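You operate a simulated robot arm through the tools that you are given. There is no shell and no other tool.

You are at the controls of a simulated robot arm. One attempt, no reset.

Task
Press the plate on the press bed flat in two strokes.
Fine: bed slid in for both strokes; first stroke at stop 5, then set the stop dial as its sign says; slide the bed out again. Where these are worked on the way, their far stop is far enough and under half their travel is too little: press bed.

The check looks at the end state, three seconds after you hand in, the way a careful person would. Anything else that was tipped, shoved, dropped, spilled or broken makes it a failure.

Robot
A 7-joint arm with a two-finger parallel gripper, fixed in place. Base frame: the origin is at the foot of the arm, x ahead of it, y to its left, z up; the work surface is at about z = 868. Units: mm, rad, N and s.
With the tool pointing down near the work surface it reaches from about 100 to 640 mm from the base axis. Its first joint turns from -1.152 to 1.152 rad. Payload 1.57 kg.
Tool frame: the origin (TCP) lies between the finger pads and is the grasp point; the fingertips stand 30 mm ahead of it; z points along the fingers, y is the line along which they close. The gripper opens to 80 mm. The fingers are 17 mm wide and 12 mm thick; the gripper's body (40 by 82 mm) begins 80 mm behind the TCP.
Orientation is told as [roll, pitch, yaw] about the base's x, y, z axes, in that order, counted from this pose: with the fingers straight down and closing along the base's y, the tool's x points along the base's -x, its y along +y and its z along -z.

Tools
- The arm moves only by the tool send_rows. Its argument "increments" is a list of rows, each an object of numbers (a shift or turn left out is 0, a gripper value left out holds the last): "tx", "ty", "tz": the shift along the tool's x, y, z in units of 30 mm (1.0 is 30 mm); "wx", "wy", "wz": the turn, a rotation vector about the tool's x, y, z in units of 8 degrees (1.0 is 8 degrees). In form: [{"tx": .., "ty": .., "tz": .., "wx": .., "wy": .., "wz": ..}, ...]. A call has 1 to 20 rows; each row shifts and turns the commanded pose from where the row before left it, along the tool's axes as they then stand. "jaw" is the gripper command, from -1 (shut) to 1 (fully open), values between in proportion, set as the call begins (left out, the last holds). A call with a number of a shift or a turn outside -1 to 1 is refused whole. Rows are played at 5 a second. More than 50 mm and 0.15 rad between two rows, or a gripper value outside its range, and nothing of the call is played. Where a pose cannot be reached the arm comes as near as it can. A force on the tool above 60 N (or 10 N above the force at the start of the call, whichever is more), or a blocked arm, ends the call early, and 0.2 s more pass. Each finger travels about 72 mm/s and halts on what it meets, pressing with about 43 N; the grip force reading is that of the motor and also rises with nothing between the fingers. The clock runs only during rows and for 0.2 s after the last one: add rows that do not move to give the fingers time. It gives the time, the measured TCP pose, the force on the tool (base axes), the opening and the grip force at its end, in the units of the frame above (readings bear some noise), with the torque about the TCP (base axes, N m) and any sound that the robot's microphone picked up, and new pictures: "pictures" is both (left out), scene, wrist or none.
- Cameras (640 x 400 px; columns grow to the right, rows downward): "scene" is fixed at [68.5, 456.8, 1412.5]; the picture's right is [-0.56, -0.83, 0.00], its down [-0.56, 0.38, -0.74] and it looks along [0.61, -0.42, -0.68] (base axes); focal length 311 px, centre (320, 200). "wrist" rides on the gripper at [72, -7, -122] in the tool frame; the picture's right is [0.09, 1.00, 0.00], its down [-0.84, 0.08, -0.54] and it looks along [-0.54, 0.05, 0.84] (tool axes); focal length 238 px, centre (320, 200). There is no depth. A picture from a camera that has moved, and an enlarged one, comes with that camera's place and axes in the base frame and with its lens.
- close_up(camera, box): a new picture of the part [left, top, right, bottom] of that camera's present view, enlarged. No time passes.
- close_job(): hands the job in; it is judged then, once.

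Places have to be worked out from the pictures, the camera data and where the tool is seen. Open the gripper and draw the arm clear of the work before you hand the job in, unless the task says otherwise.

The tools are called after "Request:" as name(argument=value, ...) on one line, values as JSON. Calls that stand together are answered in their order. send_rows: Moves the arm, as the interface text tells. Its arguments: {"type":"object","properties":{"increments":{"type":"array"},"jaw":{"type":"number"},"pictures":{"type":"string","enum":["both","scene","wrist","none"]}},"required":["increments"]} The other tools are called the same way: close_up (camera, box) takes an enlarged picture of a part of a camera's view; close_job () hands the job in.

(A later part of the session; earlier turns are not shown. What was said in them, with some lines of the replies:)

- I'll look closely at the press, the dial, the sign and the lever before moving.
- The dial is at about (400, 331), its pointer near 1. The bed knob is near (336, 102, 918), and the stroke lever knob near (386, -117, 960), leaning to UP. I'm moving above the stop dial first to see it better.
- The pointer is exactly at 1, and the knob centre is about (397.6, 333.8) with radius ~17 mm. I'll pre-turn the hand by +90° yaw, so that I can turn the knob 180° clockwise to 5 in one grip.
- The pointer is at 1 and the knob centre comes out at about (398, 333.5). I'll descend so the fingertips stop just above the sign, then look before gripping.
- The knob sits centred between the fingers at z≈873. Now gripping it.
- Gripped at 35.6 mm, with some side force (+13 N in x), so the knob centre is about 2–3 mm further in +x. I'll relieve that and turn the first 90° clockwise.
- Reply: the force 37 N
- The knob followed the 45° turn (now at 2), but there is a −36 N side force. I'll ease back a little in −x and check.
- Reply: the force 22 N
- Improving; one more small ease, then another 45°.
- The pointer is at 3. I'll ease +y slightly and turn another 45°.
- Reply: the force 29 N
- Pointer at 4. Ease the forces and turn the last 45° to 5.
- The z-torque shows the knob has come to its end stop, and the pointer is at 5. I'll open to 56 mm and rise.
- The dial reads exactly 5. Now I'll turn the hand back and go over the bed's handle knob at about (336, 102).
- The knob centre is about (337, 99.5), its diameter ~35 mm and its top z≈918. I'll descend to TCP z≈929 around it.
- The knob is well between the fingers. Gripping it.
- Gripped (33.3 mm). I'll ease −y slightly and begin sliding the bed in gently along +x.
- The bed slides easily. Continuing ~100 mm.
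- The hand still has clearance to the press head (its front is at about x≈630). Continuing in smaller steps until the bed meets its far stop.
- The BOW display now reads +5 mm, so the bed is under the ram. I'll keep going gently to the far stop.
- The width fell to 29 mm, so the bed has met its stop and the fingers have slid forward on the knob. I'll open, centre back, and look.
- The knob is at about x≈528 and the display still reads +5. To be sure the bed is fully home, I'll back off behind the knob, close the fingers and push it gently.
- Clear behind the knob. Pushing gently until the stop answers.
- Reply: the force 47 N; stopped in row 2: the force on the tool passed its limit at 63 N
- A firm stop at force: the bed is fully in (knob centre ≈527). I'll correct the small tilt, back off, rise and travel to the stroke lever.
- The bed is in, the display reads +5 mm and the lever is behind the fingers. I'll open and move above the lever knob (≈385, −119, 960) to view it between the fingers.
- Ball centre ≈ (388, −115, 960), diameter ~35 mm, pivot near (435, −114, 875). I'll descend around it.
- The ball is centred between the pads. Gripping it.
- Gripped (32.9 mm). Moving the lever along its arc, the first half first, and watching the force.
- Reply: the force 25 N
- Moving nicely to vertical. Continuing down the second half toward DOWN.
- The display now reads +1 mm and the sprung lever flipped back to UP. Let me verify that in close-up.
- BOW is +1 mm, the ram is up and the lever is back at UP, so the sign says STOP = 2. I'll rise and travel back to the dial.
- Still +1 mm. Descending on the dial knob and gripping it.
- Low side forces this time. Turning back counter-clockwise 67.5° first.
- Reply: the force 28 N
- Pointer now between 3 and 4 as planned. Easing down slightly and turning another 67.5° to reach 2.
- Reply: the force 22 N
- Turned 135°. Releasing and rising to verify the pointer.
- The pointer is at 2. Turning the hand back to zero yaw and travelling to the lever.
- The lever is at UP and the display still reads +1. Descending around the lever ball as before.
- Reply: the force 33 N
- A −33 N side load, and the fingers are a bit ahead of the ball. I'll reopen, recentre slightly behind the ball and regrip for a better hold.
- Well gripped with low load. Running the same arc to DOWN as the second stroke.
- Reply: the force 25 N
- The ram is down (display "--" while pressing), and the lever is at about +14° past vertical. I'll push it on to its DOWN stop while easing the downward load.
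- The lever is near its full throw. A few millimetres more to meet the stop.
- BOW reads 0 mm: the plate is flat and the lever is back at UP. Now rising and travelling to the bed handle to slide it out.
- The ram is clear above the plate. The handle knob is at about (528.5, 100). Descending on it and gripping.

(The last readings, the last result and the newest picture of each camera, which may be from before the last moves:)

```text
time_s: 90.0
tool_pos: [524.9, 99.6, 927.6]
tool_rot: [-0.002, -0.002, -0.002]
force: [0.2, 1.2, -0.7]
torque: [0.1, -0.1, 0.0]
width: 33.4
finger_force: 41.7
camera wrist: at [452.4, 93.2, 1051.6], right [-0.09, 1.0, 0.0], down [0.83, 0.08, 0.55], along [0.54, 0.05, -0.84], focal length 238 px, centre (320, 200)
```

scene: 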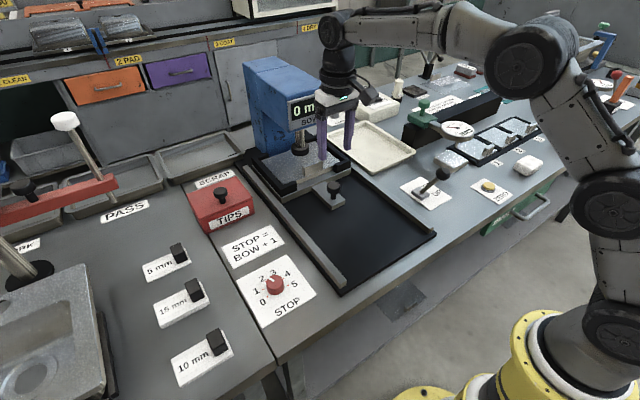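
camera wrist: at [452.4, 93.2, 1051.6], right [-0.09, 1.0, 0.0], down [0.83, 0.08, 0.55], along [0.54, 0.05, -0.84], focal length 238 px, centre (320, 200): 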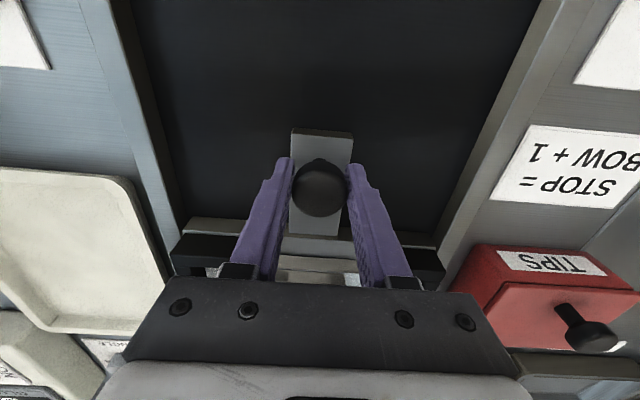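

Gripped with no side load. Drawing the bed out smoothly, ~110 mm first.

Request:
send_rows(increments=[{"tx": 0.1}, {"tx": 0.2}, {"tx": 0.3}, {"tx": 0.35}, {"tx": 0.35}, {"tx": 0.35}, {"tx": 0.35}, {"tx": 0.35}, {"tx": 0.35}, {"tx": 0.35}, {"tx": 0.3}, {"tx": 0.2}, {"tx": 0.1}, {}])

```text
time_s: 93.0
tool_pos: [418.5, 99.8, 927.8]
tool_rot: [0.001, -0.007, -0.002]
force: [1.5, 3.5, 9.0]
torque: [0.06, 0.47, 0.0]
width: 33.7
finger_force: 41.6
camera wrist: at [344.2, 93.0, 1051.4], right [-0.09, 1.0, 0.0], down [0.83, 0.08, 0.55], along [0.55, 0.05, -0.84], focal length 238 px, centre (320, 200)
```

scene: 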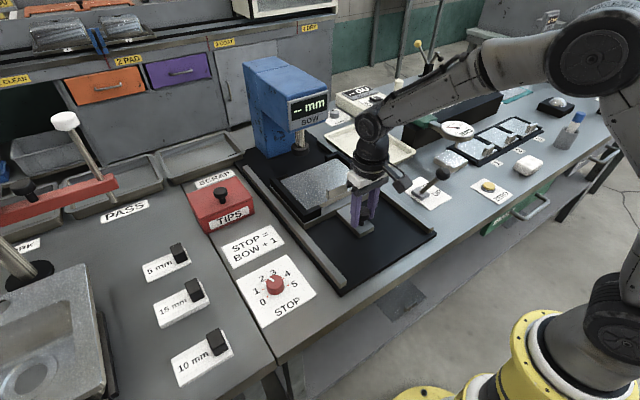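
wrist: 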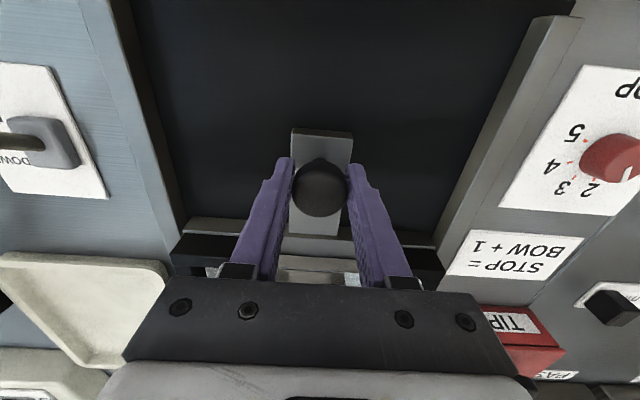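

The bed is coming out well. Another ~80 mm back to its outer stop, slower at the end.

Request:
send_rows(increments=[{"tx": 0.15}, {"tx": 0.3}, {"tx": 0.35}, {"tx": 0.35}, {"tx": 0.35}, {"tx": 0.35}, {"tx": 0.3}, {"tx": 0.2}, {"tx": 0.15}, {"tx": 0.1}, {"tx": 0.1}, {"tx": 0.05}, {}])

```text
time_s: 95.8
tool_pos: [335.1, 99.3, 928.4]
tool_rot: [0.0, -0.007, -0.002]
force: [7.8, 20.1, 11.4]
torque: [0.21, 0.7, -0.14]
width: 33.8
finger_force: 41.4
camera wrist: at [262.0, 93.1, 1051.3], right [-0.09, 1.0, 0.0], down [0.83, 0.08, 0.55], along [0.55, 0.05, -0.84], focal length 238 px, centre (320, 200)
```

scene: 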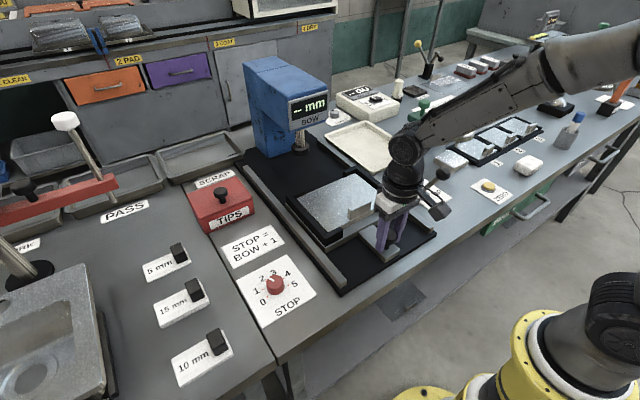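
wrist: 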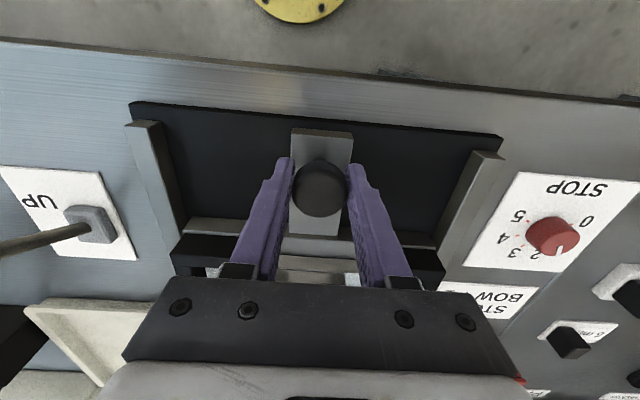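

The bed is back at about its starting place. A small extra pull to make sure it is at the outer stop.

Request:
send_rows(increments=[{"tx": 0.06}, {"tx": 0.06}, {"tx": 0.06}, {}], pictures="none")

```text
time_s: 96.8
tool_pos: [332.8, 100.7, 929.6]
tool_rot: [0.001, -0.015, -0.001]
force: [29.1, 6.8, -11.3]
torque: [-0.03, -0.22, 0.04]
width: 34.0
finger_force: 41.5
```

The force rose to 29 N against the outer stop, so the bed is fully out. I'll release, rise straight up and look everything over.

Request:
send_rows(increments=[{"tx": -0.1}, {}], pictures="none")

Request:
send_rows(increments=[{}, {}, {"tz": -0.5}, {"tz": -1}, {"tz": -1}, {"tz": -1}, {"tz": -1}, {"tz": -1}, {"tz": -0.7}, {"ty": -0.9}, {"ty": -0.9}, {"ty": -0.9}, {"ty": -0.9}, {"ty": -0.9}, {}], jaw=0.6)

Request:
close_up(camera="scene", box=[220, 60, 460, 330])

Request:
close_up(camera="wrist", box=[300, 0, 640, 250])

```text
time_s: 97.4
tool_pos: [332.8, 100.8, 929.7]
tool_rot: [0.0, -0.01, -0.003]
force: [8.2, -0.8, 8.5]
torque: [0.03, -1.28, 0.03]
width: 34.0
finger_force: 41.6
```

```text
time_s: 100.6
tool_pos: [332.2, -32.6, 1114.9]
tool_rot: [-0.001, -0.003, -0.002]
force: [-0.6, 0.1, -0.1]
torque: [0.02, -0.01, 0.0]
width: 64.0
finger_force: 0.1
camera wrist: at [258.2, -39.8, 1238.6], right [-0.09, 1.0, 0.0], down [0.83, 0.08, 0.55], along [0.54, 0.05, -0.84], focal length 238 px, centre (320, 200)
```

scene: 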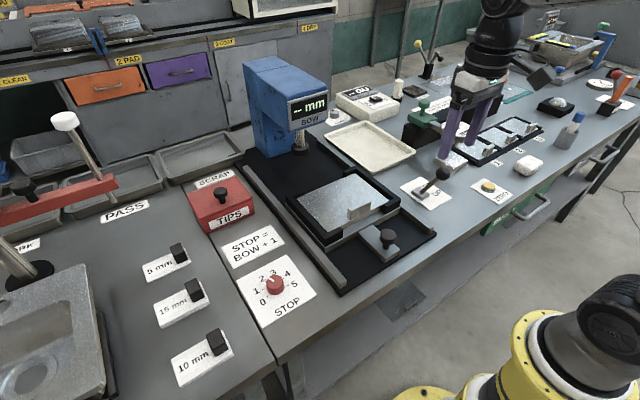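
wrist: 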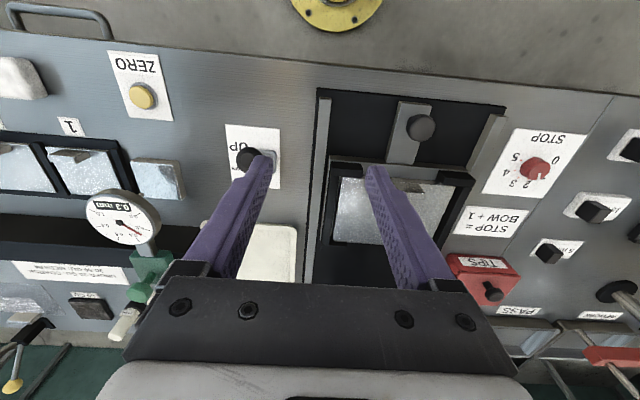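

```text
1.48 times, centred on (340, 195) of scene
camera zoom: at [68.5, 456.8, 1412.5], right [-0.56, -0.83, 0.0], down [-0.56, 0.38, -0.74], along [0.61, -0.42, -0.68], focal length 460 px, centre (290, 207)
```

zoom: 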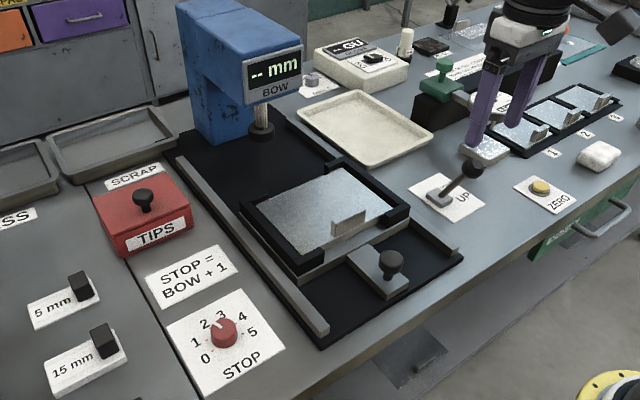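

```text
1.60 times, centred on (470, 125) of wrist
camera zoom: at [258.2, -39.8, 1238.6], right [-0.09, 1.0, 0.0], down [0.83, 0.08, 0.55], along [0.54, 0.05, -0.84], focal length 381 px, centre (80, 320)
```

zoom: 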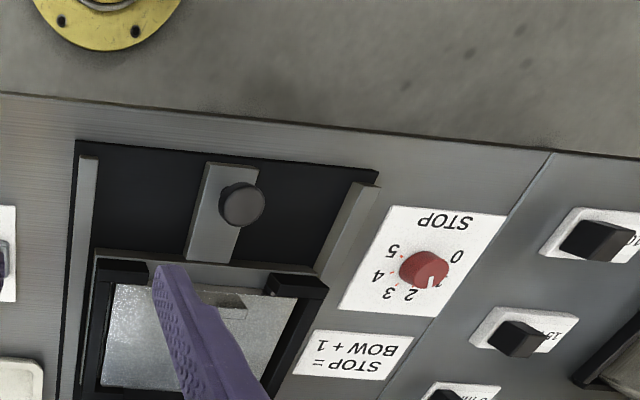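

The plate is flat (0 mm), the bed is fully out, the dial is at 2, the lever is at UP, nothing else has moved, and the open gripper is clear. Handing in.

Request:
close_job()

```text
The job is handed in.
```

The plate is pressed flat: the BOW display read 0 mm after the second stroke.

- **First stroke:** I set the stop dial to 5 and slid the bed in to its far stop, where the display read +5 mm. After the stroke it read +1 mm.
- **Second stroke:** the sign says STOP = BOW + 1, so I set the dial to 2. After this stroke the display read 0 mm.
- **End state:** the bed is slid out to its outer stop, and the dial is still at 2. The lever sprang back to UP by itself after each stroke. Nothing else looked moved in the last pictures. The gripper was open and clear when I handed in.

In the first stroke the lever slipped out of the gripper partway through its throw. The display still changed from +5 to +1 mm, so I took the stroke as complete and did not repeat it.
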